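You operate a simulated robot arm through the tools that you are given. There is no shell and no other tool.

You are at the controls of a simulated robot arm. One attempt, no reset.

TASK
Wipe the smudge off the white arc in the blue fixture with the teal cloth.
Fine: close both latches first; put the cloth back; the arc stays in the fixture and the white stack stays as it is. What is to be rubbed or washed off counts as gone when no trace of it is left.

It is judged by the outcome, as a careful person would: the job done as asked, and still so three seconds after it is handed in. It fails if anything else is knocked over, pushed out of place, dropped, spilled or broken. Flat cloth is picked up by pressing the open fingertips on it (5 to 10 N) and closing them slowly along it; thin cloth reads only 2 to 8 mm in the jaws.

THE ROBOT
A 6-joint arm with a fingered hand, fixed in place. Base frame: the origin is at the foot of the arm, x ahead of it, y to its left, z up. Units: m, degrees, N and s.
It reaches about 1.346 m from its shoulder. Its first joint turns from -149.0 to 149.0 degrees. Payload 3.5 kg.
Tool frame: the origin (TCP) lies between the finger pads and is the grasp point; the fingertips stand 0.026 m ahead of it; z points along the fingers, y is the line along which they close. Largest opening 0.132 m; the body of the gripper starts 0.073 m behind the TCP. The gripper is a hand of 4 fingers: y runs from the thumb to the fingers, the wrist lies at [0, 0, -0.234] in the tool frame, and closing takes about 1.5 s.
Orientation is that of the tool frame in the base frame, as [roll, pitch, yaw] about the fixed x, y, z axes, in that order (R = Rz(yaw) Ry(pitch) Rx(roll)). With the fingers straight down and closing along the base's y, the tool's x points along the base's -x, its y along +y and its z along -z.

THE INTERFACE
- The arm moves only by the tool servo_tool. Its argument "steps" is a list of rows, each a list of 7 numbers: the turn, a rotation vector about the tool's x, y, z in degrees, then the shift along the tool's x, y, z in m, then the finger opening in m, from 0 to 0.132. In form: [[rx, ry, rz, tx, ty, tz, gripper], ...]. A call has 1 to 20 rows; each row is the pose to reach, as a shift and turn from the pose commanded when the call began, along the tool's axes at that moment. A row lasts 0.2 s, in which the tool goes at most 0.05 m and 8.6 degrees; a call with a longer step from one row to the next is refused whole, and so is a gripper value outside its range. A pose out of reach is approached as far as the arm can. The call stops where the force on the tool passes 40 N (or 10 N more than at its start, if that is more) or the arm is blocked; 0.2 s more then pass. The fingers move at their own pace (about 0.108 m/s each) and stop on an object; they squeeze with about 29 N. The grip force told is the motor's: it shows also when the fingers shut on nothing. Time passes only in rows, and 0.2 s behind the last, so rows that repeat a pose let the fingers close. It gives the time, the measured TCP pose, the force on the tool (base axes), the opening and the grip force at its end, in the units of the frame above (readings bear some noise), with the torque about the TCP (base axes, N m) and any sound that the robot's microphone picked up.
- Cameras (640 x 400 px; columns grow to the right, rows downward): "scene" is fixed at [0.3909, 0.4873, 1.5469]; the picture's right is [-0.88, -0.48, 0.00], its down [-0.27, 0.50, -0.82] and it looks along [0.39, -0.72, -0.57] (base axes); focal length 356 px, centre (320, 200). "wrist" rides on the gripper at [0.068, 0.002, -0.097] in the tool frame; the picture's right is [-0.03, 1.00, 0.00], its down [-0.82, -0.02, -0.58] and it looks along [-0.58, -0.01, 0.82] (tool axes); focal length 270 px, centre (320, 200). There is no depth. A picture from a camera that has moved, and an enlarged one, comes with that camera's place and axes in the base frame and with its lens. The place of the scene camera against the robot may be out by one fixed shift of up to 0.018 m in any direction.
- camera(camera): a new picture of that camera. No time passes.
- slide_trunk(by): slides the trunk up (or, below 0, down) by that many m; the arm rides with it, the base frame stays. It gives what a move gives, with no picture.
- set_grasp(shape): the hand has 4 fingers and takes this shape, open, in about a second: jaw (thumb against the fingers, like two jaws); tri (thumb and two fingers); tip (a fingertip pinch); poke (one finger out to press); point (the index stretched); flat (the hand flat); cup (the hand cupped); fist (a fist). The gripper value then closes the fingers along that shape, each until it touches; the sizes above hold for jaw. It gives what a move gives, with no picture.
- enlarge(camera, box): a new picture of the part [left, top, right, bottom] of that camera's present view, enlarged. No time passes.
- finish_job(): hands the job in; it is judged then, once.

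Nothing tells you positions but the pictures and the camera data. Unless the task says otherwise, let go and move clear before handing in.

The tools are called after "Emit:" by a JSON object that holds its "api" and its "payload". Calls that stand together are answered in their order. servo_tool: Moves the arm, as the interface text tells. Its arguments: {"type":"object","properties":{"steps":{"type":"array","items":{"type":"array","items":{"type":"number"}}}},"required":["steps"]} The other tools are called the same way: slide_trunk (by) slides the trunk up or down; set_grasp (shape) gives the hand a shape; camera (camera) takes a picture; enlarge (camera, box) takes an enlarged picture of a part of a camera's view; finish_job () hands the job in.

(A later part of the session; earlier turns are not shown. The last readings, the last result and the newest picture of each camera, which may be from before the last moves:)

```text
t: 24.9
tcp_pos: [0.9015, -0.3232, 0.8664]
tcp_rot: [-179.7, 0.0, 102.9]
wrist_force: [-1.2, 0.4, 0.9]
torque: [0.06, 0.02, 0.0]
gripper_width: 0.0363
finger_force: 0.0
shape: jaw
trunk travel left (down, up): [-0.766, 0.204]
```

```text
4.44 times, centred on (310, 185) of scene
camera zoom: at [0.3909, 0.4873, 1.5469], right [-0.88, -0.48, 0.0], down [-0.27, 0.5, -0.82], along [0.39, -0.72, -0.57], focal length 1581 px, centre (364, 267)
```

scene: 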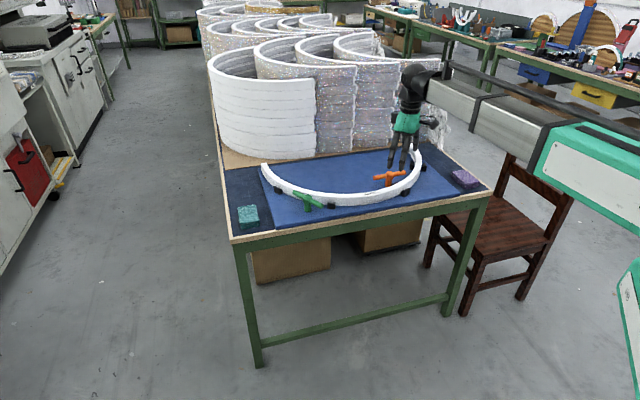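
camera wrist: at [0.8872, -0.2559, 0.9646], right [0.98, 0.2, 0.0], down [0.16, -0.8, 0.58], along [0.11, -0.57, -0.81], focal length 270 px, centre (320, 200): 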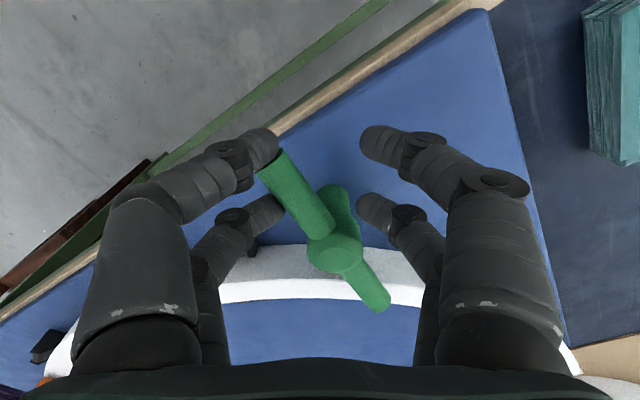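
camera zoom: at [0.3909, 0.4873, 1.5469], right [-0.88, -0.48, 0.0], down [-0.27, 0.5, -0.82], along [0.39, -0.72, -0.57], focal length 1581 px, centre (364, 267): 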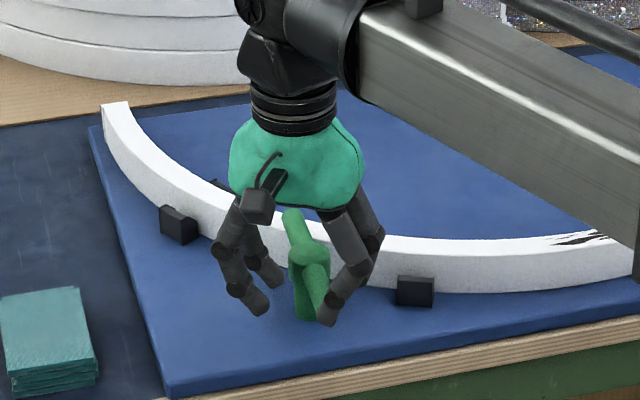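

The bar has turned about half-way. I continue.

Emit:
{"api": "servo_tool", "payload": {"steps": [[0, 0, 4, 0.0002, 0.003, 0, 0.036], [0, 0, 8, 0.0004, 0.0061, 0, 0.036], [0, 0, 12, 0.0003, 0.0091, 0, 0.036], [0, 0, 16, 0, 0.0121, 0, 0.036], [0, 0, 20, -0.0006, 0.0151, 0, 0.036], [0, 0, 24, -0.0013, 0.018, 0, 0.036], [0, 0, 28, -0.0022, 0.0209, 0, 0.036]]}}

Emit:
{"api": "camera", "payload": {"camera": "wrist"}}

Emit:
{"api": "enlarge", "payload": {"camera": "scene", "box": [260, 140, 360, 230]}}

```text
t: 26.5
tcp_pos: [0.9234, -0.3216, 0.8675]
tcp_rot: [-179.9, 0.2, 75.0]
wrist_force: [0.3, 0.1, 0.7]
torque: [0.01, -0.03, 0.02]
gripper_width: 0.0364
finger_force: 0.0
shape: jaw
trunk travel left (down, up): [-0.766, 0.204]
```

```text
taken
camera wrist: at [0.9411, -0.2546, 0.9645], right [0.96, -0.28, 0.0], down [-0.23, -0.78, 0.58], along [-0.17, -0.56, -0.81], focal length 270 px, centre (320, 200)
```

wrist: 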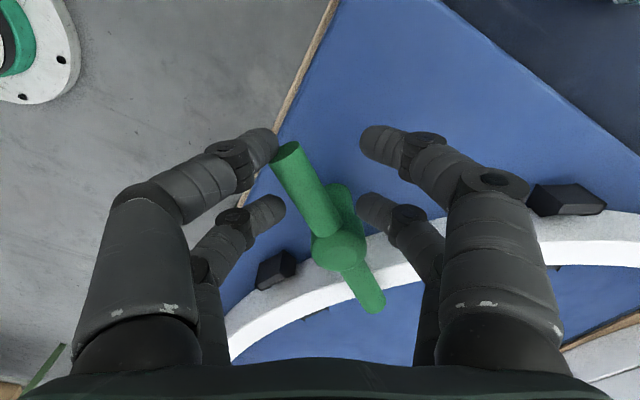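

```text
4.44 times, centred on (310, 185) of scene
camera zoom: at [0.3909, 0.4873, 1.5469], right [-0.88, -0.48, 0.0], down [-0.27, 0.5, -0.82], along [0.39, -0.72, -0.57], focal length 1581 px, centre (364, 267)
```

zoom: 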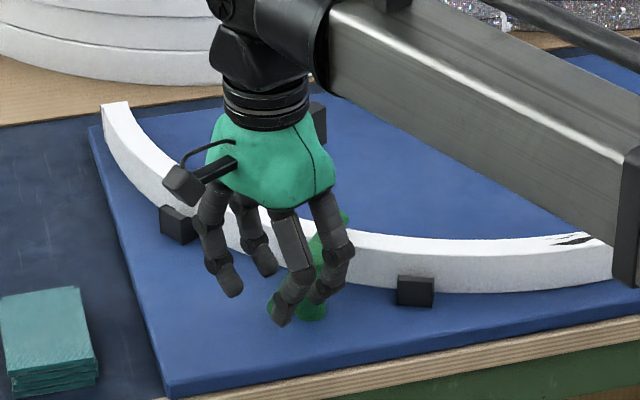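

The green bar now crosses the arc, about square to it. I push on slowly to find the stop.

Emit:
{"api": "servo_tool", "payload": {"steps": [[0, 0, 3, 0.0002, 0.0023, 0, 0.036], [0, 0, 6, 0.0003, 0.0046, 0, 0.036], [0, 0, 9, 0.0004, 0.0068, 0, 0.036], [0, 0, 9, 0.0004, 0.0068, 0, 0.036]]}}

Emit:
{"api": "camera", "payload": {"camera": "wrist"}}

```text
t: 27.5
tcp_pos: [0.9282, -0.3222, 0.8665]
tcp_rot: [-179.9, 0.1, 66.0]
wrist_force: [-0.9, -0.5, 0.3]
torque: [0.0, 0.03, -0.01]
gripper_width: 0.0364
finger_force: 0.1
shape: jaw
trunk travel left (down, up): [-0.766, 0.204]
```

```text
taken
camera wrist: at [0.9578, -0.26, 0.9645], right [0.9, -0.43, 0.0], down [-0.35, -0.74, 0.58], along [-0.25, -0.52, -0.81], focal length 270 px, centre (320, 200)
```

wrist: 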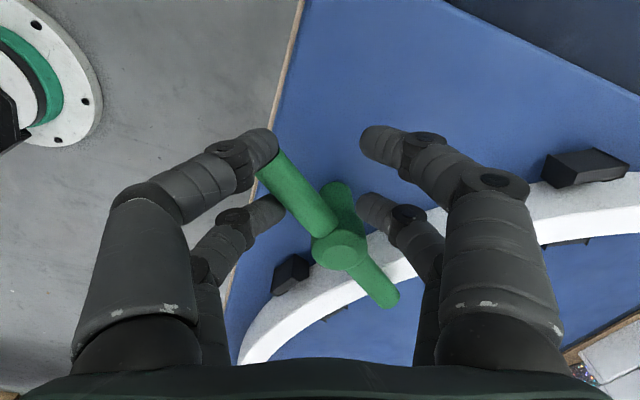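

The bar stayed where it was while the jaw moved 9°, so it may be at its stop; I push a little further to feel the force.

Emit:
{"api": "servo_tool", "payload": {"steps": [[0, 0, 3, 0.0002, 0.0023, 0, 0.036], [0, 0, 6, 0.0003, 0.0046, 0, 0.036], [0, 0, 8, 0.0004, 0.0061, 0, 0.036], [0, 0, 8, 0.0004, 0.0061, 0, 0.036]]}}

Emit:
{"api": "camera", "payload": {"camera": "wrist"}}

Emit:
{"api": "enlarge", "payload": {"camera": "scene", "box": [260, 140, 360, 230]}}

```text
t: 28.5
tcp_pos: [0.9337, -0.3254, 0.8693]
tcp_rot: [-179.8, 0.2, 58.0]
wrist_force: [-6.8, -4.6, 0.5]
torque: [-0.1, 0.15, 0.14]
gripper_width: 0.0376
finger_force: 0.0
shape: jaw
trunk travel left (down, up): [-0.766, 0.204]
```

```text
taken
camera wrist: at [0.9709, -0.2672, 0.9648], right [0.83, -0.55, 0.0], down [-0.45, -0.68, 0.58], along [-0.32, -0.48, -0.81], focal length 270 px, centre (320, 200)
```

wrist: 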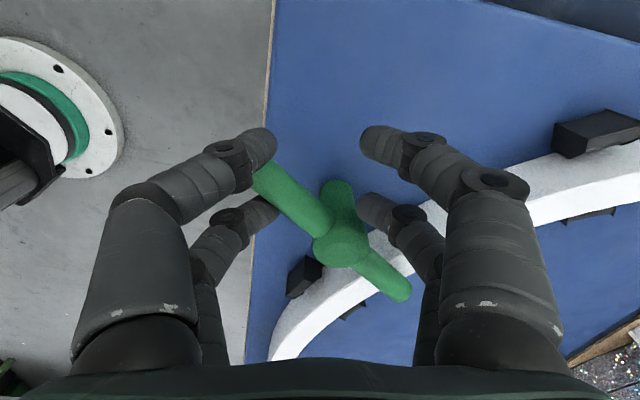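

```text
4.44 times, centred on (310, 185) of scene
camera zoom: at [0.3909, 0.4873, 1.5469], right [-0.88, -0.48, 0.0], down [-0.27, 0.5, -0.82], along [0.39, -0.72, -0.57], focal length 1581 px, centre (364, 267)
```

zoom: 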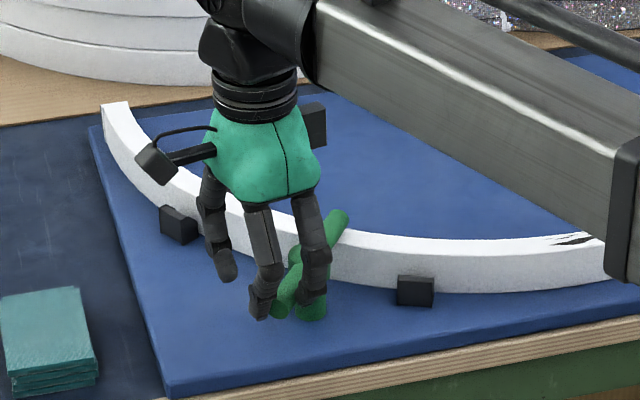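

The force built up to about 8 N with no further motion: the green latch is at its stop across the arc. I back off, open and rise.

Emit:
{"api": "servo_tool", "payload": {"steps": [[0, 0, -6, -0.0008, -0.0044, 0, 0.04], [0, 0, -12, -0.002, -0.0088, 0, 0.045], [0, 0, -16, -0.003, -0.0115, 0, 0.05], [0, 0, -16, -0.003, -0.0115, 0, 0.05]]}}

Emit:
{"api": "slide_trunk", "payload": {"by": 0.11}}

Emit:
{"api": "enlarge", "payload": {"camera": "scene", "box": [220, 130, 420, 240]}}

Emit:
{"api": "camera", "payload": {"camera": "wrist"}}

```text
t: 29.5
tcp_pos: [0.9236, -0.3214, 0.8672]
tcp_rot: [-179.9, 0.2, 74.1]
wrist_force: [0.6, -0.3, -0.7]
torque: [-0.01, 0.01, -0.01]
gripper_width: 0.0496
finger_force: 0.0
shape: jaw
trunk travel left (down, up): [-0.766, 0.204]
```

```text
t: 30.9
tcp_pos: [0.9223, -0.3222, 0.9769]
tcp_rot: [-179.9, 0.2, 73.9]
wrist_force: [0.8, -0.1, -0.1]
torque: [-0.02, 0.02, 0.02]
gripper_width: 0.0497
finger_force: 0.1
shape: jaw
trunk travel left (down, up): [-0.876, 0.094]
```

```text
3.20 times, centred on (320, 185) of scene
camera zoom: at [0.3909, 0.4873, 1.5469], right [-0.88, -0.48, 0.0], down [-0.27, 0.5, -0.82], along [0.39, -0.72, -0.57], focal length 1138 px, centre (320, 248)
```

zoom: 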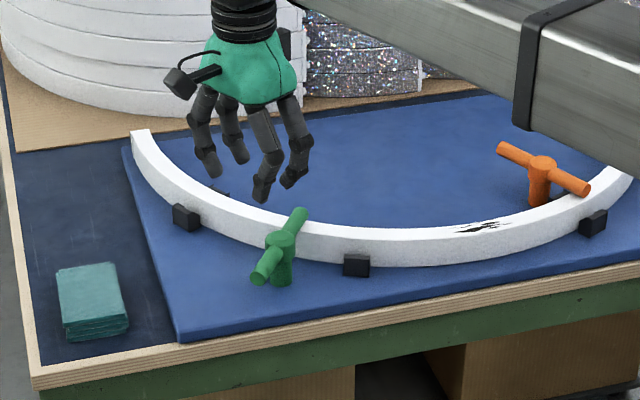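

```text
taken
camera wrist: at [0.9432, -0.2551, 1.0744], right [0.95, -0.3, 0.0], down [-0.24, -0.78, 0.58], along [-0.18, -0.55, -0.81], focal length 270 px, centre (320, 200)
```

wrist: 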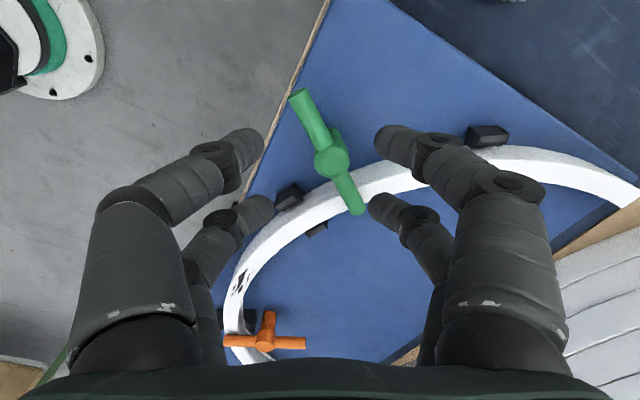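

Both latches are closed across the arc, and the smudge is still there to wipe. Now I move over the teal cloth with the jaw wide open, turned to close across its short side.

Emit:
{"api": "servo_tool", "payload": {"steps": [[0, 0, -7.6, 0.0143, 0.0144, 0, 0.06], [0, 0, -15.2, 0.0286, 0.0288, 0, 0.08], [0, 0, -22.8, 0.0429, 0.0432, 0, 0.1], [0, 0, -30.4, 0.0571, 0.0576, 0, 0.11], [0, 0, -38, 0.0714, 0.072, 0, 0.11], [0, 0, -45.6, 0.0857, 0.0863, 0, 0.11], [0, 0, -53.2, 0.1, 0.1007, 0, 0.11], [0, 0, -60.8, 0.1143, 0.1151, 0, 0.11], [0, 0, -60.8, 0.1143, 0.1151, 0, 0.11]]}}

Emit:
{"api": "camera", "payload": {"camera": "wrist"}}

Emit:
{"api": "enlarge", "payload": {"camera": "scene", "box": [200, 110, 330, 240]}}

```text
t: 32.9
tcp_pos: [1.0657, -0.243, 0.9778]
tcp_rot: [-179.8, 0.0, 135.0]
wrist_force: [-0.5, 0.2, 0.4]
torque: [0.0, -0.01, 0.02]
gripper_width: 0.1097
finger_force: 0.0
shape: jaw
trunk travel left (down, up): [-0.876, 0.094]
```

```text
taken
camera wrist: at [1.0175, -0.1914, 1.0747], right [0.73, 0.69, 0.0], down [0.56, -0.59, 0.58], along [0.4, -0.42, -0.82], focal length 270 px, centre (320, 200)
```

wrist: 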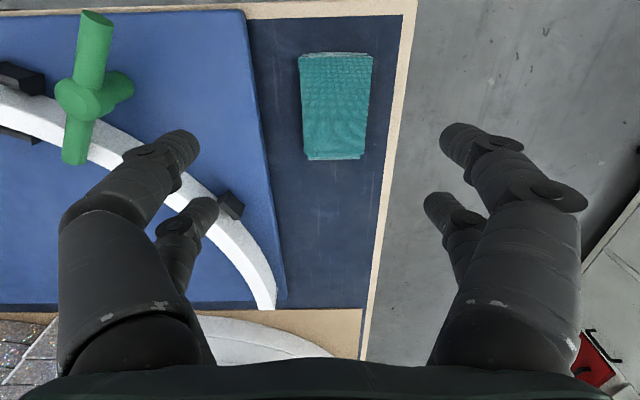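

```text
3.08 times, centred on (265, 175) of scene
camera zoom: at [0.3909, 0.4873, 1.5469], right [-0.88, -0.48, 0.0], down [-0.27, 0.5, -0.82], along [0.39, -0.72, -0.57], focal length 1095 px, centre (489, 277)
```

zoom: 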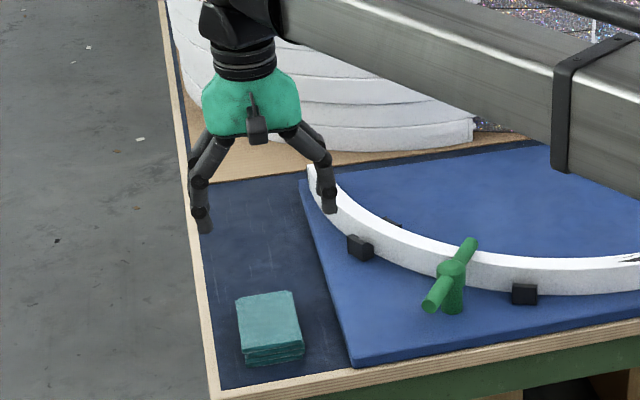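

The cloth is aligned with the jaw, with its middle about 8 mm beyond and 16 mm to the side of the TCP. I centre over it and go lower to measure its height by parallax.

Emit:
{"api": "servo_tool", "payload": {"steps": [[0, 0, 0, -0.008, 0.016, 0, 0.11], [0, 0, 0, -0.008, 0.016, 0, 0.11]]}}

Emit:
{"api": "slide_trunk", "payload": {"by": -0.08}}

Emit:
{"api": "camera", "payload": {"camera": "wrist"}}

Emit:
{"api": "enlarge", "payload": {"camera": "wrist", "box": [240, 40, 440, 220]}}

Emit:
{"api": "enlarge", "payload": {"camera": "scene", "box": [210, 140, 310, 240]}}

```text
t: 33.5
tcp_pos: [1.082, -0.2382, 0.9782]
tcp_rot: [-179.8, 0.0, 134.8]
wrist_force: [0.0, 0.3, -0.1]
torque: [0.0, 0.02, -0.01]
gripper_width: 0.1098
finger_force: 0.0
shape: jaw
trunk travel left (down, up): [-0.876, 0.094]
```

```text
t: 34.7
tcp_pos: [1.0814, -0.2372, 0.8977]
tcp_rot: [-179.8, 0.0, 134.7]
wrist_force: [0.2, -0.6, 0.3]
torque: [0.01, 0.01, -0.02]
gripper_width: 0.1098
finger_force: 0.0
shape: jaw
trunk travel left (down, up): [-0.796, 0.174]
```

```text
taken
camera wrist: at [1.0336, -0.1869, 0.9948], right [0.73, 0.69, 0.0], down [0.56, -0.59, 0.58], along [0.39, -0.42, -0.82], focal length 270 px, centre (320, 200)
```

wrist: 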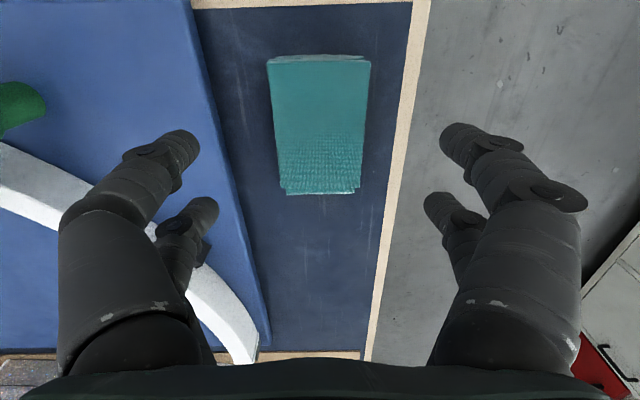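

```text
2.22 times, centred on (340, 130) of wrist
camera zoom: at [1.0336, -0.1869, 0.9948], right [0.73, 0.69, 0.0], down [0.56, -0.59, 0.58], along [0.39, -0.42, -0.82], focal length 601 px, centre (276, 356)
```

zoom: 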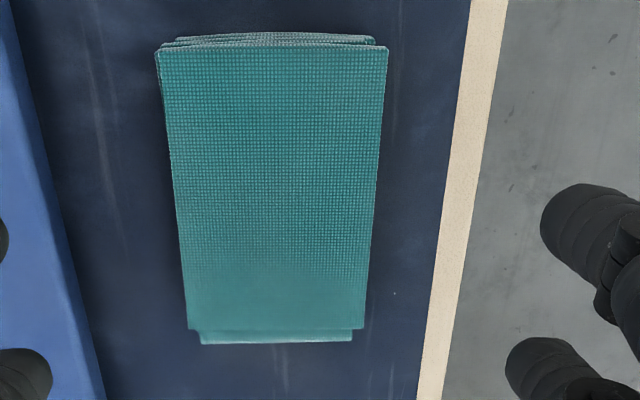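

```text
4.00 times, centred on (260, 190) of scene
camera zoom: at [0.3909, 0.4873, 1.5469], right [-0.88, -0.48, 0.0], down [-0.27, 0.5, -0.82], along [0.39, -0.72, -0.57], focal length 1423 px, centre (560, 240)
```

zoom: 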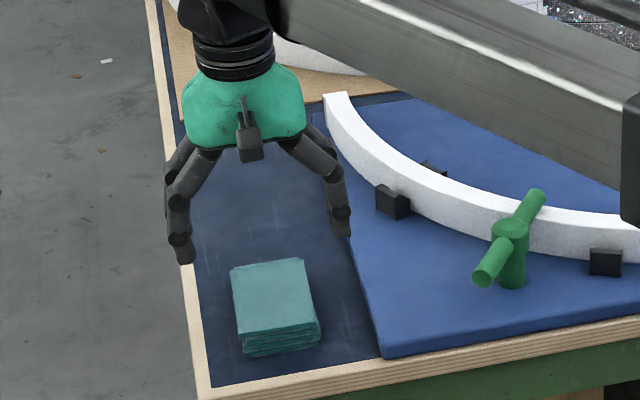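

The cloth is centred in y; its middle is about 7 mm beyond the TCP along x. I narrow the opening to 0.09, shift, and lower with care.

Emit:
{"api": "servo_tool", "payload": {"steps": [[0, 0, 0, -0.007, -0.001, 0, 0.09], [0, 0, 0, -0.007, -0.001, 0, 0.09]]}}

Emit:
{"api": "slide_trunk", "payload": {"by": -0.055}}

Emit:
{"api": "camera", "payload": {"camera": "wrist"}}

Emit:
{"api": "enlarge", "payload": {"camera": "scene", "box": [220, 160, 290, 240]}}

```text
t: 35.3
tcp_pos: [1.085, -0.2438, 0.8973]
tcp_rot: [-179.8, 0.1, 134.8]
wrist_force: [-1.0, -0.3, -0.3]
torque: [0.0, 0.0, 0.02]
gripper_width: 0.0903
finger_force: 0.1
shape: jaw
trunk travel left (down, up): [-0.796, 0.174]
```

```text
t: 36.2
tcp_pos: [1.0856, -0.2432, 0.8423]
tcp_rot: [-179.8, 0.1, 134.9]
wrist_force: [0.3, 0.1, 0.9]
torque: [0.01, 0.0, -0.03]
gripper_width: 0.0906
finger_force: 0.1
shape: jaw
trunk travel left (down, up): [-0.741, 0.229]
```

```text
taken
camera wrist: at [1.0374, -0.1924, 0.9398], right [0.73, 0.69, 0.0], down [0.56, -0.59, 0.58], along [0.39, -0.42, -0.82], focal length 270 px, centre (320, 200)
```

wrist: 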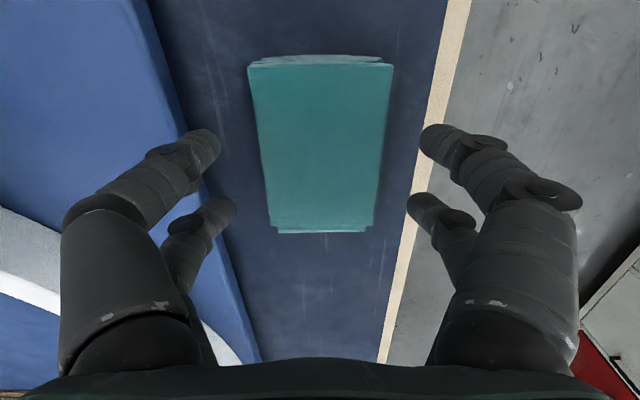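

```text
5.00 times, centred on (255, 200) of scene
camera zoom: at [0.3909, 0.4873, 1.5469], right [-0.88, -0.48, 0.0], down [-0.27, 0.5, -0.82], along [0.39, -0.72, -0.57], focal length 1779 px, centre (645, 200)
```

zoom: 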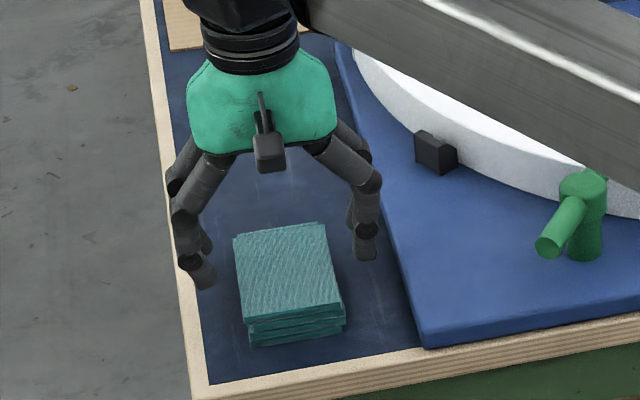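

The cloth is centred between the fingers; its top is near z = 0.807 and the table near 0.787. I lower so the fingertips come to just above the table, beside the pad.

Emit:
{"api": "slide_trunk", "payload": {"by": -0.014}}

Emit:
{"api": "slide_trunk", "payload": {"by": -0.006}}

Emit:
{"api": "enlarge", "payload": {"camera": "scene", "box": [220, 170, 280, 240]}}

```text
t: 36.9
tcp_pos: [1.0855, -0.2427, 0.8281]
tcp_rot: [-179.8, 0.0, 134.8]
wrist_force: [-0.1, 0.5, -0.2]
torque: [0.04, -0.01, -0.02]
gripper_width: 0.0904
finger_force: 0.1
shape: jaw
trunk travel left (down, up): [-0.727, 0.243]
```

```text
t: 37.4
tcp_pos: [1.0861, -0.2431, 0.822]
tcp_rot: [-179.8, 0.0, 134.8]
wrist_force: [0.6, 0.3, -0.6]
torque: [0.0, 0.0, -0.01]
gripper_width: 0.0906
finger_force: 0.0
shape: jaw
trunk travel left (down, up): [-0.721, 0.249]
```

```text
5.71 times, centred on (250, 205) of scene
camera zoom: at [0.3909, 0.4873, 1.5469], right [-0.88, -0.48, 0.0], down [-0.27, 0.5, -0.82], along [0.39, -0.72, -0.57], focal length 2033 px, centre (720, 171)
```

zoom: 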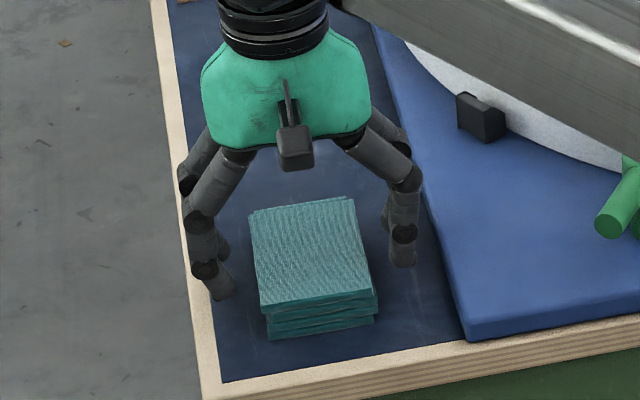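

Emit:
{"api": "slide_trunk", "payload": {"by": -0.004}}

Emit:
{"api": "slide_trunk", "payload": {"by": -0.003}}

```text
t: 37.9
tcp_pos: [1.0857, -0.2439, 0.818]
tcp_rot: [-179.8, -0.1, 134.8]
wrist_force: [-1.2, -0.4, 0.2]
torque: [-0.01, 0.0, 0.01]
gripper_width: 0.0905
finger_force: 0.1
shape: jaw
trunk travel left (down, up): [-0.717, 0.253]
```

```text
t: 38.5
tcp_pos: [1.0848, -0.243, 0.8154]
tcp_rot: [-179.8, 0.0, 134.9]
wrist_force: [-0.9, 0.2, 0.0]
torque: [0.02, -0.01, -0.04]
gripper_width: 0.0905
finger_force: 0.1
shape: jaw
trunk travel left (down, up): [-0.714, 0.256]
```

No contact yet; I keep feeling for the table in small steps.

Emit:
{"api": "slide_trunk", "payload": {"by": -0.003}}

Emit:
{"api": "slide_trunk", "payload": {"by": -0.002}}

Emit:
{"api": "enlarge", "payload": {"camera": "scene", "box": [225, 185, 275, 230]}}

```text
t: 39.0
tcp_pos: [1.0852, -0.2434, 0.8125]
tcp_rot: [-179.7, -0.1, 134.8]
wrist_force: [0.5, 0.4, -0.4]
torque: [0.04, 0.03, -0.01]
gripper_width: 0.0904
finger_force: 0.1
shape: jaw
trunk travel left (down, up): [-0.711, 0.259]
```

```text
t: 39.5
tcp_pos: [1.0865, -0.2427, 0.8112]
tcp_rot: [-179.8, 0.0, 134.8]
wrist_force: [0.0, 0.1, -0.4]
torque: [-0.03, -0.02, 0.01]
gripper_width: 0.0905
finger_force: 0.1
shape: jaw
trunk travel left (down, up): [-0.709, 0.261]
```

```text
8.89 times, centred on (250, 208) of scene
camera zoom: at [0.3909, 0.4873, 1.5469], right [-0.88, -0.48, 0.0], down [-0.27, 0.5, -0.82], along [0.39, -0.72, -0.57], focal length 3162 px, centre (942, 133)
```

zoom: 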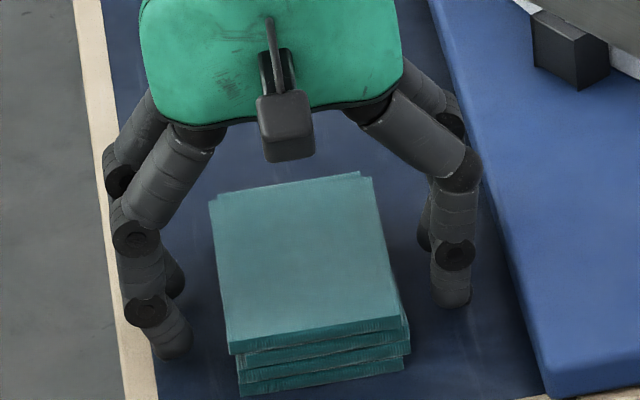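

The tips are about 3 mm above the table. I raise 4 mm so that the pad's lower part stays free, then close gently on its sides.

Emit:
{"api": "slide_trunk", "payload": {"by": 0.004}}

Emit:
{"api": "servo_tool", "payload": {"steps": [[0, 0, 0, 0, 0, 0, 0.08], [0, 0, 0, 0, 0, 0, 0.075], [0, 0, 0, 0, 0, 0, 0.07], [0, 0, 0, 0, 0, 0, 0.066], [0, 0, 0, 0, 0, 0, 0.063], [0, 0, 0, 0, 0, 0, 0.06], [0, 0, 0, 0, 0, 0, 0.058], [0, 0, 0, 0, 0, 0, 0.058]]}}

Emit:
{"api": "camera", "payload": {"camera": "wrist"}}

Emit:
{"api": "enlarge", "payload": {"camera": "scene", "box": [225, 185, 275, 230]}}

```text
t: 40.0
tcp_pos: [1.085, -0.2438, 0.8145]
tcp_rot: [-179.9, 0.0, 134.8]
wrist_force: [-0.7, 0.0, -0.1]
torque: [-0.02, -0.01, 0.04]
gripper_width: 0.0904
finger_force: 0.1
shape: jaw
trunk travel left (down, up): [-0.713, 0.257]
```

```text
t: 41.8
tcp_pos: [1.0855, -0.2424, 0.815]
tcp_rot: [-179.8, 0.0, 134.8]
wrist_force: [0.1, -0.1, 0.5]
torque: [-0.02, -0.01, 0.0]
gripper_width: 0.0576
finger_force: 28.8
shape: jaw
trunk travel left (down, up): [-0.713, 0.257]
```

```text
taken
camera wrist: at [1.0375, -0.1924, 0.9117], right [0.73, 0.69, 0.0], down [0.56, -0.59, 0.58], along [0.39, -0.42, -0.82], focal length 270 px, centre (320, 200)
```

wrist: 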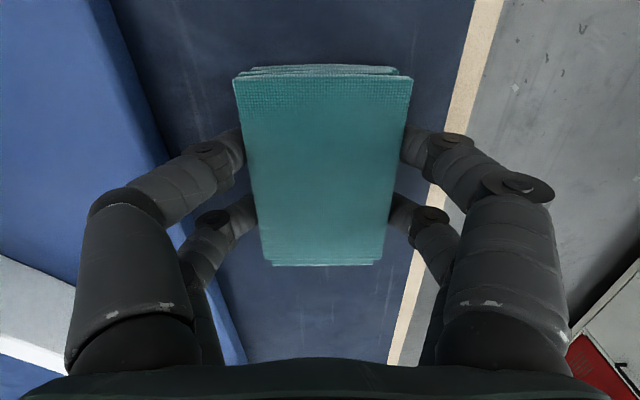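

```text
8.89 times, centred on (250, 208) of scene
camera zoom: at [0.3909, 0.4873, 1.5469], right [-0.88, -0.48, 0.0], down [-0.27, 0.5, -0.82], along [0.39, -0.72, -0.57], focal length 3162 px, centre (942, 133)
```

zoom: 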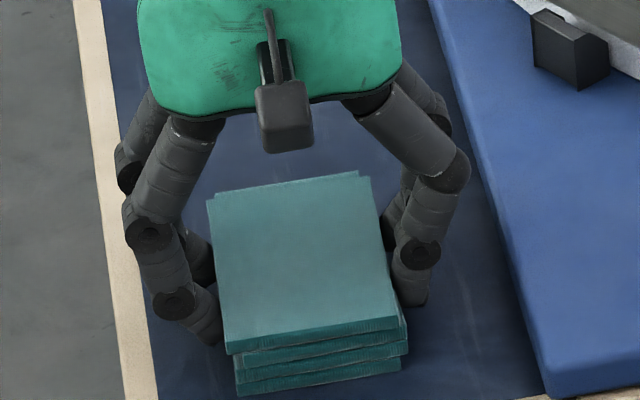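

The pad is held at 0.0576 m with about 29 N, and the release pose to return to is TCP (1.085, -0.243, 0.815), yaw 134.8°. I keep squeezing and lift.

Emit:
{"api": "servo_tool", "payload": {"steps": [[0, 0, 0, 0, 0, 0, 0.05], [0, 0, 0, 0, 0, 0, 0.05], [0, 0, 0, 0, 0, 0, 0.05]]}}

Emit:
{"api": "slide_trunk", "payload": {"by": 0.02}}

Emit:
{"api": "enlarge", "payload": {"camera": "scene", "box": [215, 165, 285, 235]}}

```text
t: 42.6
tcp_pos: [1.0855, -0.2438, 0.8147]
tcp_rot: [-179.8, -0.1, 134.9]
wrist_force: [-0.2, 0.5, 0.0]
torque: [0.0, -0.01, -0.01]
gripper_width: 0.0575
finger_force: 29.1
shape: jaw
trunk travel left (down, up): [-0.713, 0.257]
```

```text
t: 43.3
tcp_pos: [1.0853, -0.2433, 0.8347]
tcp_rot: [-179.8, 0.0, 134.8]
wrist_force: [-0.8, 0.7, -0.9]
torque: [0.03, 0.03, 0.02]
gripper_width: 0.0577
finger_force: 28.9
shape: jaw
trunk travel left (down, up): [-0.733, 0.237]
```

```text
5.71 times, centred on (250, 200) of scene
camera zoom: at [0.3909, 0.4873, 1.5469], right [-0.88, -0.48, 0.0], down [-0.27, 0.5, -0.82], along [0.39, -0.72, -0.57], focal length 2033 px, centre (720, 200)
```

zoom: 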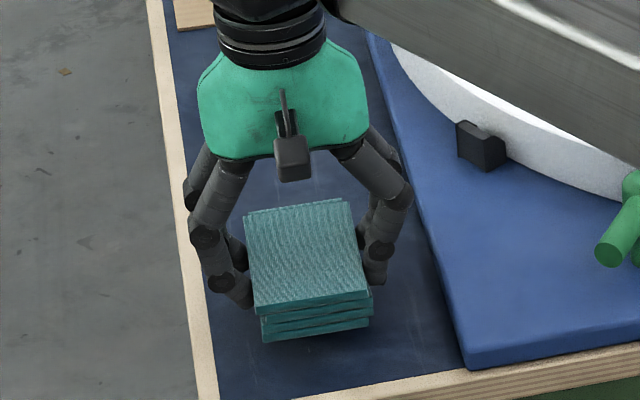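

The pad lifted cleanly as one block. I raise it well above the latches and carry it to above the smudge.

Emit:
{"api": "slide_trunk", "payload": {"by": 0.135}}

Emit:
{"api": "servo_tool", "payload": {"steps": [[0, 0, 0.3, 0.0039, -0.0367, 0, 0.05], [0, 0, 0.5, 0.0077, -0.0734, 0, 0.05], [0, 0, 0.7, 0.0116, -0.1102, 0, 0.05], [0, 0, 1, 0.0154, -0.1469, 0, 0.05], [0, 0, 1.2, 0.0193, -0.1836, 0, 0.05], [0, 0, 1.4, 0.0231, -0.2204, 0, 0.05], [0, 0, 1.7, 0.027, -0.2571, 0, 0.05], [0, 0, 1.9, 0.0308, -0.2938, 0, 0.05], [0, 0, 2.2, 0.0347, -0.3305, 0, 0.05], [0, 0, 2.4, 0.0385, -0.3673, 0, 0.05], [0, 0, 2.6, 0.0424, -0.404, 0, 0.05], [0, 0, 2.8, 0.0462, -0.4407, 0, 0.05], [0, 0, 2.8, 0.0462, -0.4407, 0, 0.05]]}}

Emit:
{"api": "camera", "payload": {"camera": "wrist"}}

Emit:
{"api": "enlarge", "payload": {"camera": "scene", "box": [320, 110, 440, 220]}}

```text
t: 44.9
tcp_pos: [1.0857, -0.2429, 0.9694]
tcp_rot: [-179.9, 0.1, 134.8]
wrist_force: [-0.1, 0.6, -0.6]
torque: [0.01, -0.02, 0.0]
gripper_width: 0.058
finger_force: 28.8
shape: jaw
trunk travel left (down, up): [-0.868, 0.102]
```

```text
t: 47.7
tcp_pos: [0.7399, -0.5203, 0.9702]
tcp_rot: [-179.7, -0.1, 131.9]
wrist_force: [0.0, -0.2, -0.7]
torque: [0.01, 0.0, -0.02]
gripper_width: 0.0575
finger_force: 28.9
shape: jaw
trunk travel left (down, up): [-0.868, 0.102]
```

```text
taken
camera wrist: at [0.6947, -0.4666, 1.0667], right [0.76, 0.65, 0.0], down [0.53, -0.62, 0.58], along [0.37, -0.44, -0.82], focal length 270 px, centre (320, 200)
```

wrist: 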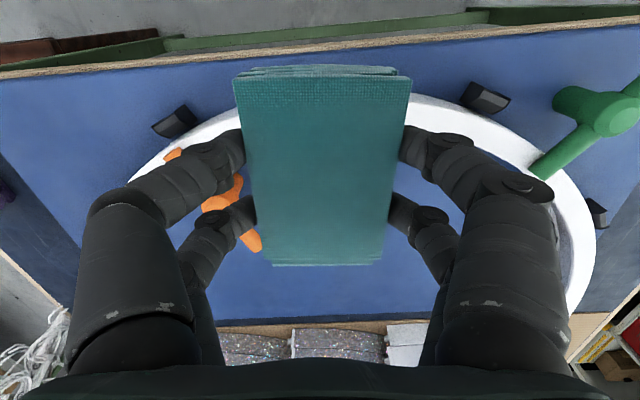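

```text
3.64 times, centred on (380, 165) of scene
camera zoom: at [0.3909, 0.4873, 1.5469], right [-0.88, -0.48, 0.0], down [-0.27, 0.5, -0.82], along [0.39, -0.72, -0.57], focal length 1294 px, centre (102, 327)
```

zoom: 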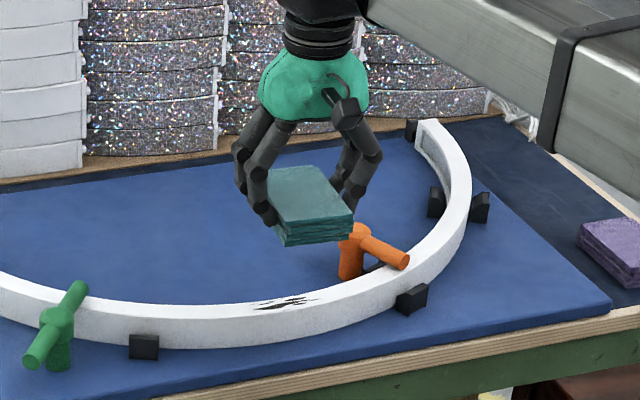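

The pad is above the smudge. I lower close to the arc and then creep down, reading the force.

Emit:
{"api": "slide_trunk", "payload": {"by": -0.085}}

Emit:
{"api": "slide_trunk", "payload": {"by": -0.006}}

Emit:
{"api": "enlarge", "payload": {"camera": "scene", "box": [340, 145, 420, 215]}}

```text
t: 48.9
tcp_pos: [0.7405, -0.5195, 0.8844]
tcp_rot: [-179.8, 0.1, 132.0]
wrist_force: [0.8, 0.8, -0.5]
torque: [0.04, 0.02, -0.03]
gripper_width: 0.0578
finger_force: 29.1
shape: jaw
trunk travel left (down, up): [-0.783, 0.187]
```

```text
t: 49.5
tcp_pos: [0.7405, -0.5192, 0.8784]
tcp_rot: [-179.8, 0.0, 132.0]
wrist_force: [0.0, -0.1, -0.3]
torque: [0.01, 0.01, 0.03]
gripper_width: 0.0577
finger_force: 29.0
shape: jaw
trunk travel left (down, up): [-0.777, 0.193]
```

```text
5.71 times, centred on (380, 180) of scene
camera zoom: at [0.3909, 0.4873, 1.5469], right [-0.88, -0.48, 0.0], down [-0.27, 0.5, -0.82], along [0.39, -0.72, -0.57], focal length 2033 px, centre (-23, 314)
```

zoom: 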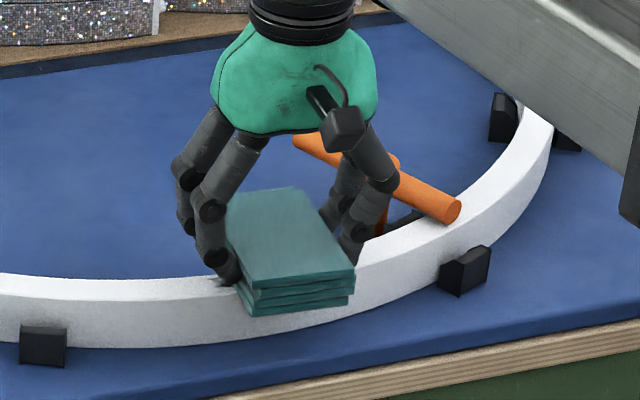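

Emit:
{"api": "slide_trunk", "payload": {"by": -0.003}}

Emit:
{"api": "slide_trunk", "payload": {"by": -0.002}}

Emit:
{"api": "slide_trunk", "payload": {"by": -0.002}}

```text
t: 50.0
tcp_pos: [0.7402, -0.5197, 0.8762]
tcp_rot: [-179.8, 0.0, 132.1]
wrist_force: [-0.9, -0.3, -0.5]
torque: [-0.01, 0.03, -0.04]
gripper_width: 0.0575
finger_force: 28.8
shape: jaw
trunk travel left (down, up): [-0.774, 0.196]
```

```text
t: 50.5
tcp_pos: [0.7404, -0.5192, 0.8736]
tcp_rot: [-179.8, 0.0, 132.0]
wrist_force: [-0.3, 0.0, -0.1]
torque: [0.0, -0.01, 0.02]
gripper_width: 0.0576
finger_force: 28.9
shape: jaw
trunk travel left (down, up): [-0.772, 0.198]
```

```text
t: 51.0
tcp_pos: [0.7402, -0.5189, 0.8711]
tcp_rot: [-179.7, 0.0, 132.1]
wrist_force: [0.3, -0.7, -0.6]
torque: [0.03, -0.02, 0.04]
gripper_width: 0.0578
finger_force: 29.0
shape: jaw
trunk travel left (down, up): [-0.77, 0.2]
```

Emit:
{"api": "slide_trunk", "payload": {"by": -0.002}}

Emit:
{"api": "slide_trunk", "payload": {"by": -0.001}}

Emit:
{"api": "slide_trunk", "payload": {"by": -0.001}}

```text
t: 51.6
tcp_pos: [0.7402, -0.5185, 0.8705]
tcp_rot: [-179.7, 0.2, 132.1]
wrist_force: [1.7, -1.5, 9.6]
torque: [-0.01, 0.02, 0.01]
gripper_width: 0.0577
finger_force: 29.0
shape: jaw
trunk travel left (down, up): [-0.768, 0.202]
```

```text
t: 52.1
tcp_pos: [0.739, -0.5198, 0.8691]
tcp_rot: [-179.8, 0.0, 131.9]
wrist_force: [3.5, -1.8, 19.7]
torque: [-0.08, 0.03, -0.02]
gripper_width: 0.0574
finger_force: 28.9
shape: jaw
trunk travel left (down, up): [-0.767, 0.203]
```

```text
t: 52.6
tcp_pos: [0.7392, -0.5191, 0.8686]
tcp_rot: [-179.8, 0.2, 132.0]
wrist_force: [3.8, -3.6, 27.7]
torque: [-0.09, 0.01, 0.0]
gripper_width: 0.0576
finger_force: 28.6
shape: jaw
trunk travel left (down, up): [-0.766, 0.204]
```

Contact is made and builds quickly to 28 N. I ease off to about 10–15 N before stroking.

Emit:
{"api": "slide_trunk", "payload": {"by": 0.0015}}

```text
t: 53.1
tcp_pos: [0.7392, -0.5189, 0.8696]
tcp_rot: [-179.8, 0.1, 131.9]
wrist_force: [4.0, -2.9, 15.7]
torque: [-0.04, 0.02, -0.03]
gripper_width: 0.0575
finger_force: 28.4
shape: jaw
trunk travel left (down, up): [-0.768, 0.202]
```

Now I rub along the arc, following its curve, back and forth over the smudge.

Emit:
{"api": "servo_tool", "payload": {"steps": [[0, 0, 0, -0.0003, 0.015, 0, 0.05], [0, 0, 0, -0.0013, 0.03, 0, 0.05], [0, 0, 0, -0.003, 0.045, 0, 0.05], [0, 0, 0, -0.0013, 0.03, 0, 0.05], [0, 0, 0, -0.0003, 0.015, 0, 0.05], [0, 0, 0, 0, 0, 0, 0.05], [0, 0, 0, -0.0003, -0.015, 0, 0.05], [0, 0, 0, -0.0013, -0.03, 0, 0.05], [0, 0, 0, -0.0022, -0.038, 0, 0.05], [0, 0, 0, -0.0009, -0.025, 0, 0.05], [0, 0, 0, -0.0001, -0.01, 0, 0.05], [0, 0, 0, 0, 0.005, 0, 0.05], [0, 0, 0, -0.0006, 0.02, 0, 0.05], [0, 0, 0, -0.0018, 0.035, 0, 0.05], [0, 0, 0, -0.003, 0.045, 0, 0.05], [0, 0, 0, -0.0013, 0.03, 0, 0.05], [0, 0, 0, -0.0003, 0.015, 0, 0.05], [0, 0, 0, 0, 0, 0, 0.05]]}}

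Emit:
{"api": "enlarge", "payload": {"camera": "scene", "box": [330, 145, 430, 215]}}

Emit:
{"api": "camera", "payload": {"camera": "wrist"}}

```text
t: 56.9
tcp_pos: [0.7419, -0.5184, 0.8687]
tcp_rot: [-179.9, 0.0, 132.0]
wrist_force: [3.9, 3.7, 10.3]
torque: [0.09, -0.03, -0.03]
gripper_width: 0.0576
finger_force: 28.3
shape: jaw
trunk travel left (down, up): [-0.768, 0.202]
```

```text
5.71 times, centred on (380, 180) of scene
camera zoom: at [0.3909, 0.4873, 1.5469], right [-0.88, -0.48, 0.0], down [-0.27, 0.5, -0.82], along [0.39, -0.72, -0.57], focal length 2033 px, centre (-23, 314)
```

zoom: 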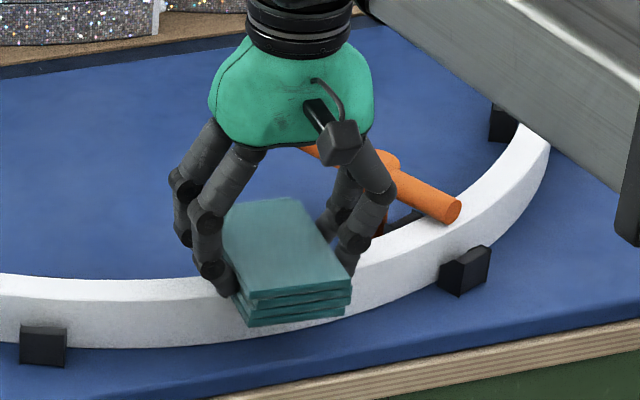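

```text
taken
camera wrist: at [0.6959, -0.4659, 0.9669], right [0.76, 0.65, 0.0], down [0.53, -0.62, 0.58], along [0.37, -0.44, -0.82], focal length 270 px, centre (320, 200)
```

wrist: 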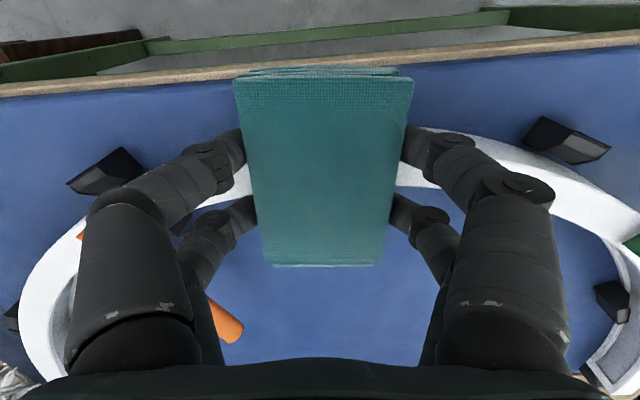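

Force stayed near 10 N and the pad didn't shift in the grip. I lift to inspect the arc.

Emit:
{"api": "slide_trunk", "payload": {"by": 0.09}}

Emit:
{"api": "enlarge", "payload": {"camera": "scene", "box": [330, 170, 410, 215]}}

Emit:
{"api": "enlarge", "payload": {"camera": "scene", "box": [340, 175, 400, 215]}}

```text
t: 58.1
tcp_pos: [0.7415, -0.5194, 0.9601]
tcp_rot: [-179.9, 0.0, 131.9]
wrist_force: [1.1, 0.1, 0.3]
torque: [0.02, 0.0, 0.03]
gripper_width: 0.0578
finger_force: 28.5
shape: jaw
trunk travel left (down, up): [-0.858, 0.112]
```

```text
8.00 times, centred on (370, 192) of scene
camera zoom: at [0.3909, 0.4873, 1.5469], right [-0.88, -0.48, 0.0], down [-0.27, 0.5, -0.82], along [0.39, -0.72, -0.57], focal length 2846 px, centre (-80, 260)
```

zoom: 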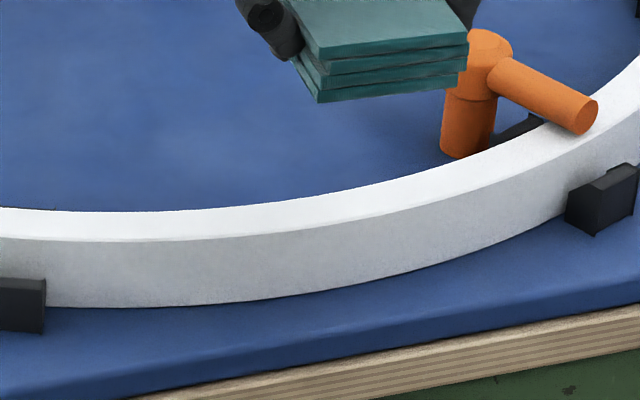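

```text
10.00 times, centred on (370, 195) of scene
camera zoom: at [0.3909, 0.4873, 1.5469], right [-0.88, -0.48, 0.0], down [-0.27, 0.5, -0.82], along [0.39, -0.72, -0.57], focal length 3558 px, centre (-180, 250)
```

zoom: 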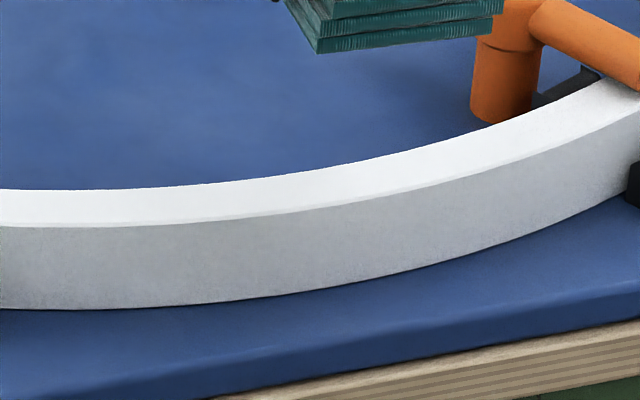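

The arc looks clean. To be sure no faint trace is left I do a second pass covering a slightly wider stretch.

Emit:
{"api": "slide_trunk", "payload": {"by": -0.088}}

Emit:
{"api": "slide_trunk", "payload": {"by": -0.002}}

```text
t: 59.4
tcp_pos: [0.7407, -0.5185, 0.8714]
tcp_rot: [-179.9, 0.0, 131.9]
wrist_force: [0.4, 0.1, -0.7]
torque: [0.02, 0.03, 0.01]
gripper_width: 0.0576
finger_force: 28.6
shape: jaw
trunk travel left (down, up): [-0.77, 0.2]
```

```text
t: 59.9
tcp_pos: [0.7408, -0.5194, 0.8699]
tcp_rot: [-179.9, 0.1, 131.9]
wrist_force: [0.2, -1.3, 9.1]
torque: [0.02, 0.05, 0.01]
gripper_width: 0.0576
finger_force: 29.1
shape: jaw
trunk travel left (down, up): [-0.768, 0.202]
```

Emit:
{"api": "servo_tool", "payload": {"steps": [[0, 0, 0, -0.0003, 0.015, 0, 0.05], [0, 0, 0, -0.0013, 0.03, 0, 0.05], [0, 0, 0, -0.003, 0.045, 0, 0.05], [0, 0, 0, -0.0045, 0.055, 0, 0.05], [0, 0, 0, -0.0024, 0.04, 0, 0.05], [0, 0, 0, -0.0009, 0.025, 0, 0.05], [0, 0, 0, -0.0001, 0.01, 0, 0.05], [0, 0, 0, 0, -0.005, 0, 0.05], [0, 0, 0, -0.0006, -0.02, 0, 0.05], [0, 0, 0, -0.0018, -0.035, 0, 0.05], [0, 0, 0, -0.0026, -0.042, 0, 0.05], [0, 0, 0, -0.0012, -0.028, 0, 0.05], [0, 0, 0, -0.0003, -0.014, 0, 0.05], [0, 0, 0, 0.006, 0, 0, 0.05], [0, 0, 0, -0.006, 0.012, 0, 0.05], [0, 0, 0, 0.006, 0.024, 0, 0.05], [0, 0, 0, -0.006, 0.03, 0, 0.05], [0, 0, 0, 0.006, 0.015, 0, 0.05], [0, 0, 0, -0.006, 0.0, 0, 0.05], [0, 0, 0, 0, 0, 0, 0.05]]}}

Emit:
{"api": "slide_trunk", "payload": {"by": 0.1}}

Emit:
{"api": "enlarge", "payload": {"camera": "scene", "box": [330, 170, 410, 215]}}

Emit:
{"api": "enlarge", "payload": {"camera": "scene", "box": [230, 130, 450, 240]}}

```text
t: 64.1
tcp_pos: [0.7397, -0.5212, 0.8696]
tcp_rot: [-179.8, 0.1, 132.0]
wrist_force: [2.6, -1.8, 8.8]
torque: [-0.08, -0.06, 0.02]
gripper_width: 0.0577
finger_force: 28.9
shape: jaw
trunk travel left (down, up): [-0.768, 0.202]
```

```text
t: 65.4
tcp_pos: [0.7409, -0.5204, 0.9687]
tcp_rot: [-179.8, 0.1, 132.1]
wrist_force: [-0.1, 0.0, -0.4]
torque: [-0.01, -0.02, -0.03]
gripper_width: 0.0578
finger_force: 29.2
shape: jaw
trunk travel left (down, up): [-0.868, 0.102]
```

```text
8.00 times, centred on (370, 192) of scene
camera zoom: at [0.3909, 0.4873, 1.5469], right [-0.88, -0.48, 0.0], down [-0.27, 0.5, -0.82], along [0.39, -0.72, -0.57], focal length 2846 px, centre (-80, 260)
```

zoom: 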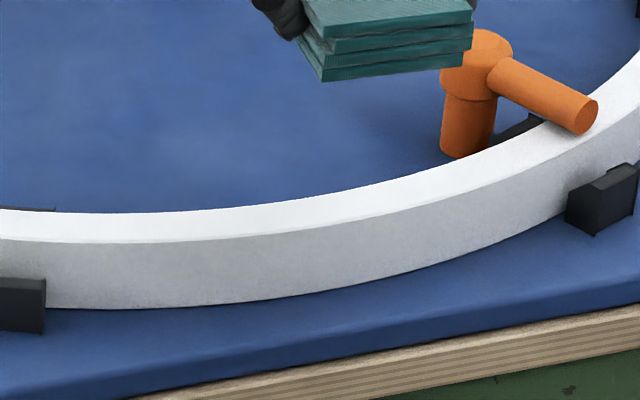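

```text
2.91 times, centred on (340, 185) of scene
camera zoom: at [0.3909, 0.4873, 1.5469], right [-0.88, -0.48, 0.0], down [-0.27, 0.5, -0.82], along [0.39, -0.72, -0.57], focal length 1035 px, centre (262, 244)
```

zoom: 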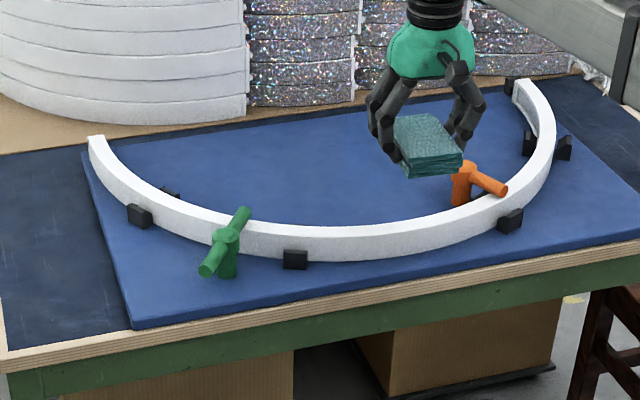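

The arc is spotless in this view. Now I carry the cloth back to its original place.

Emit:
{"api": "servo_tool", "payload": {"steps": [[0, 0, -0.2, -0.0021, 0.0368, 0, 0.05], [0, 0, -0.5, -0.0042, 0.0736, 0, 0.05], [0, 0, -0.7, -0.0063, 0.1104, 0, 0.05], [0, 0, -0.9, -0.0084, 0.1472, 0, 0.05], [0, 0, -1.1, -0.0105, 0.184, 0, 0.05], [0, 0, -1.4, -0.0126, 0.2208, 0, 0.05], [0, 0, -1.6, -0.0146, 0.2575, 0, 0.05], [0, 0, -1.8, -0.0167, 0.2943, 0, 0.05], [0, 0, -2.1, -0.0188, 0.3311, 0, 0.05], [0, 0, -2.3, -0.0209, 0.3679, 0, 0.05], [0, 0, -2.5, -0.023, 0.4047, 0, 0.05], [0, 0, -2.75, -0.0251, 0.4415, 0, 0.05], [0, 0, -2.75, -0.0251, 0.4415, 0, 0.05]]}}

Emit:
{"api": "camera", "payload": {"camera": "wrist"}}

```text
t: 68.2
tcp_pos: [1.0838, -0.2432, 0.9689]
tcp_rot: [-179.8, 0.0, 134.8]
wrist_force: [0.2, 1.1, -0.6]
torque: [-0.01, 0.02, -0.01]
gripper_width: 0.0576
finger_force: 29.0
shape: jaw
trunk travel left (down, up): [-0.868, 0.102]
```

```text
taken
camera wrist: at [1.0358, -0.1924, 1.0661], right [0.73, 0.69, 0.0], down [0.56, -0.59, 0.58], along [0.39, -0.42, -0.82], focal length 270 px, centre (320, 200)
```

wrist: 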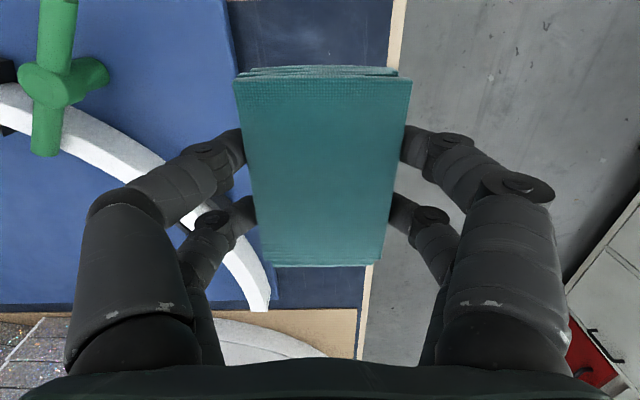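

The pose is within 2 mm of the pick-up pose; I trim that and lower to just above the table.

Emit:
{"api": "servo_tool", "payload": {"steps": [[0, 0, 0, -0.0011, 0.0012, 0, 0.05], [0, 0, 0, -0.0011, 0.0012, 0, 0.05]]}}

Emit:
{"api": "slide_trunk", "payload": {"by": -0.148}}

Emit:
{"api": "slide_trunk", "payload": {"by": -0.004}}

Emit:
{"api": "slide_trunk", "payload": {"by": -0.0015}}

```text
t: 68.8
tcp_pos: [1.0856, -0.2435, 0.9692]
tcp_rot: [-179.9, 0.0, 134.8]
wrist_force: [0.1, -0.4, -0.6]
torque: [0.0, 0.02, -0.01]
gripper_width: 0.0577
finger_force: 28.6
shape: jaw
trunk travel left (down, up): [-0.868, 0.102]
```

```text
t: 70.5
tcp_pos: [1.0856, -0.2439, 0.821]
tcp_rot: [-179.9, 0.1, 134.8]
wrist_force: [0.5, 0.3, -0.7]
torque: [-0.02, 0.0, 0.04]
gripper_width: 0.0578
finger_force: 29.6
shape: jaw
trunk travel left (down, up): [-0.72, 0.25]
```

```text
t: 71.1
tcp_pos: [1.0854, -0.244, 0.8177]
tcp_rot: [-179.9, 0.0, 134.8]
wrist_force: [1.2, 0.0, -0.1]
torque: [0.0, -0.02, 0.02]
gripper_width: 0.0578
finger_force: 29.3
shape: jaw
trunk travel left (down, up): [-0.716, 0.254]
```

```text
t: 71.6
tcp_pos: [1.0865, -0.244, 0.8156]
tcp_rot: [-179.8, -0.1, 134.9]
wrist_force: [-0.5, 1.0, -0.1]
torque: [0.02, 0.0, -0.04]
gripper_width: 0.0575
finger_force: 29.5
shape: jaw
trunk travel left (down, up): [-0.714, 0.256]
```

Emit:
{"api": "slide_trunk", "payload": {"by": -0.001}}

Emit:
{"api": "slide_trunk", "payload": {"by": -0.001}}

Emit:
{"api": "enlarge", "payload": {"camera": "scene", "box": [215, 175, 285, 235]}}

```text
t: 72.1
tcp_pos: [1.0852, -0.2425, 0.8148]
tcp_rot: [-179.8, 0.0, 134.9]
wrist_force: [1.2, 0.3, -0.4]
torque: [0.0, 0.0, 0.02]
gripper_width: 0.0577
finger_force: 29.5
shape: jaw
trunk travel left (down, up): [-0.713, 0.257]
```

```text
t: 72.6
tcp_pos: [1.0854, -0.2434, 0.813]
tcp_rot: [-179.7, 0.0, 134.8]
wrist_force: [-0.1, -0.3, -0.8]
torque: [0.01, 0.01, 0.03]
gripper_width: 0.0577
finger_force: 28.6
shape: jaw
trunk travel left (down, up): [-0.712, 0.258]
```

```text
6.67 times, centred on (250, 205) of scene
camera zoom: at [0.3909, 0.4873, 1.5469], right [-0.88, -0.48, 0.0], down [-0.27, 0.5, -0.82], along [0.39, -0.72, -0.57], focal length 2372 px, centre (787, 167)
```

zoom: 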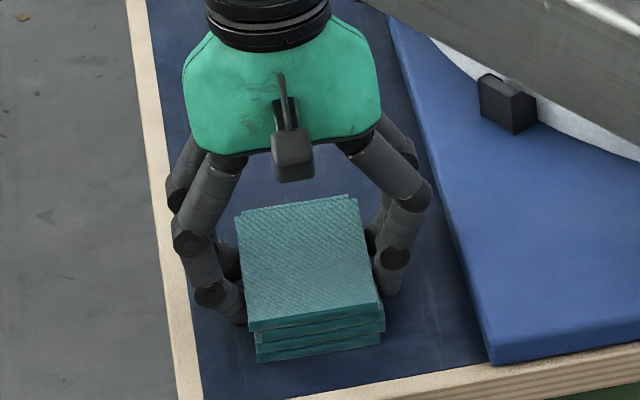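

Emit:
{"api": "slide_trunk", "payload": {"by": -0.001}}

Emit:
{"api": "slide_trunk", "payload": {"by": -0.001}}

Emit:
{"api": "slide_trunk", "payload": {"by": -0.001}}

```text
t: 73.1
tcp_pos: [1.085, -0.2443, 0.8125]
tcp_rot: [-179.8, 0.1, 134.7]
wrist_force: [1.4, -0.5, 6.0]
torque: [0.04, 0.01, -0.01]
gripper_width: 0.0579
finger_force: 29.0
shape: jaw
trunk travel left (down, up): [-0.711, 0.259]
```

```text
t: 73.6
tcp_pos: [1.0839, -0.2441, 0.8131]
tcp_rot: [-179.8, 0.1, 134.9]
wrist_force: [3.4, -1.4, 13.2]
torque: [-0.01, 0.02, 0.01]
gripper_width: 0.0577
finger_force: 29.2
shape: jaw
trunk travel left (down, up): [-0.71, 0.26]
```

```text
t: 74.1
tcp_pos: [1.0845, -0.2429, 0.8125]
tcp_rot: [-179.9, 0.2, 134.7]
wrist_force: [7.6, -1.6, 20.8]
torque: [-0.03, -0.01, 0.0]
gripper_width: 0.0575
finger_force: 28.6
shape: jaw
trunk travel left (down, up): [-0.709, 0.261]
```

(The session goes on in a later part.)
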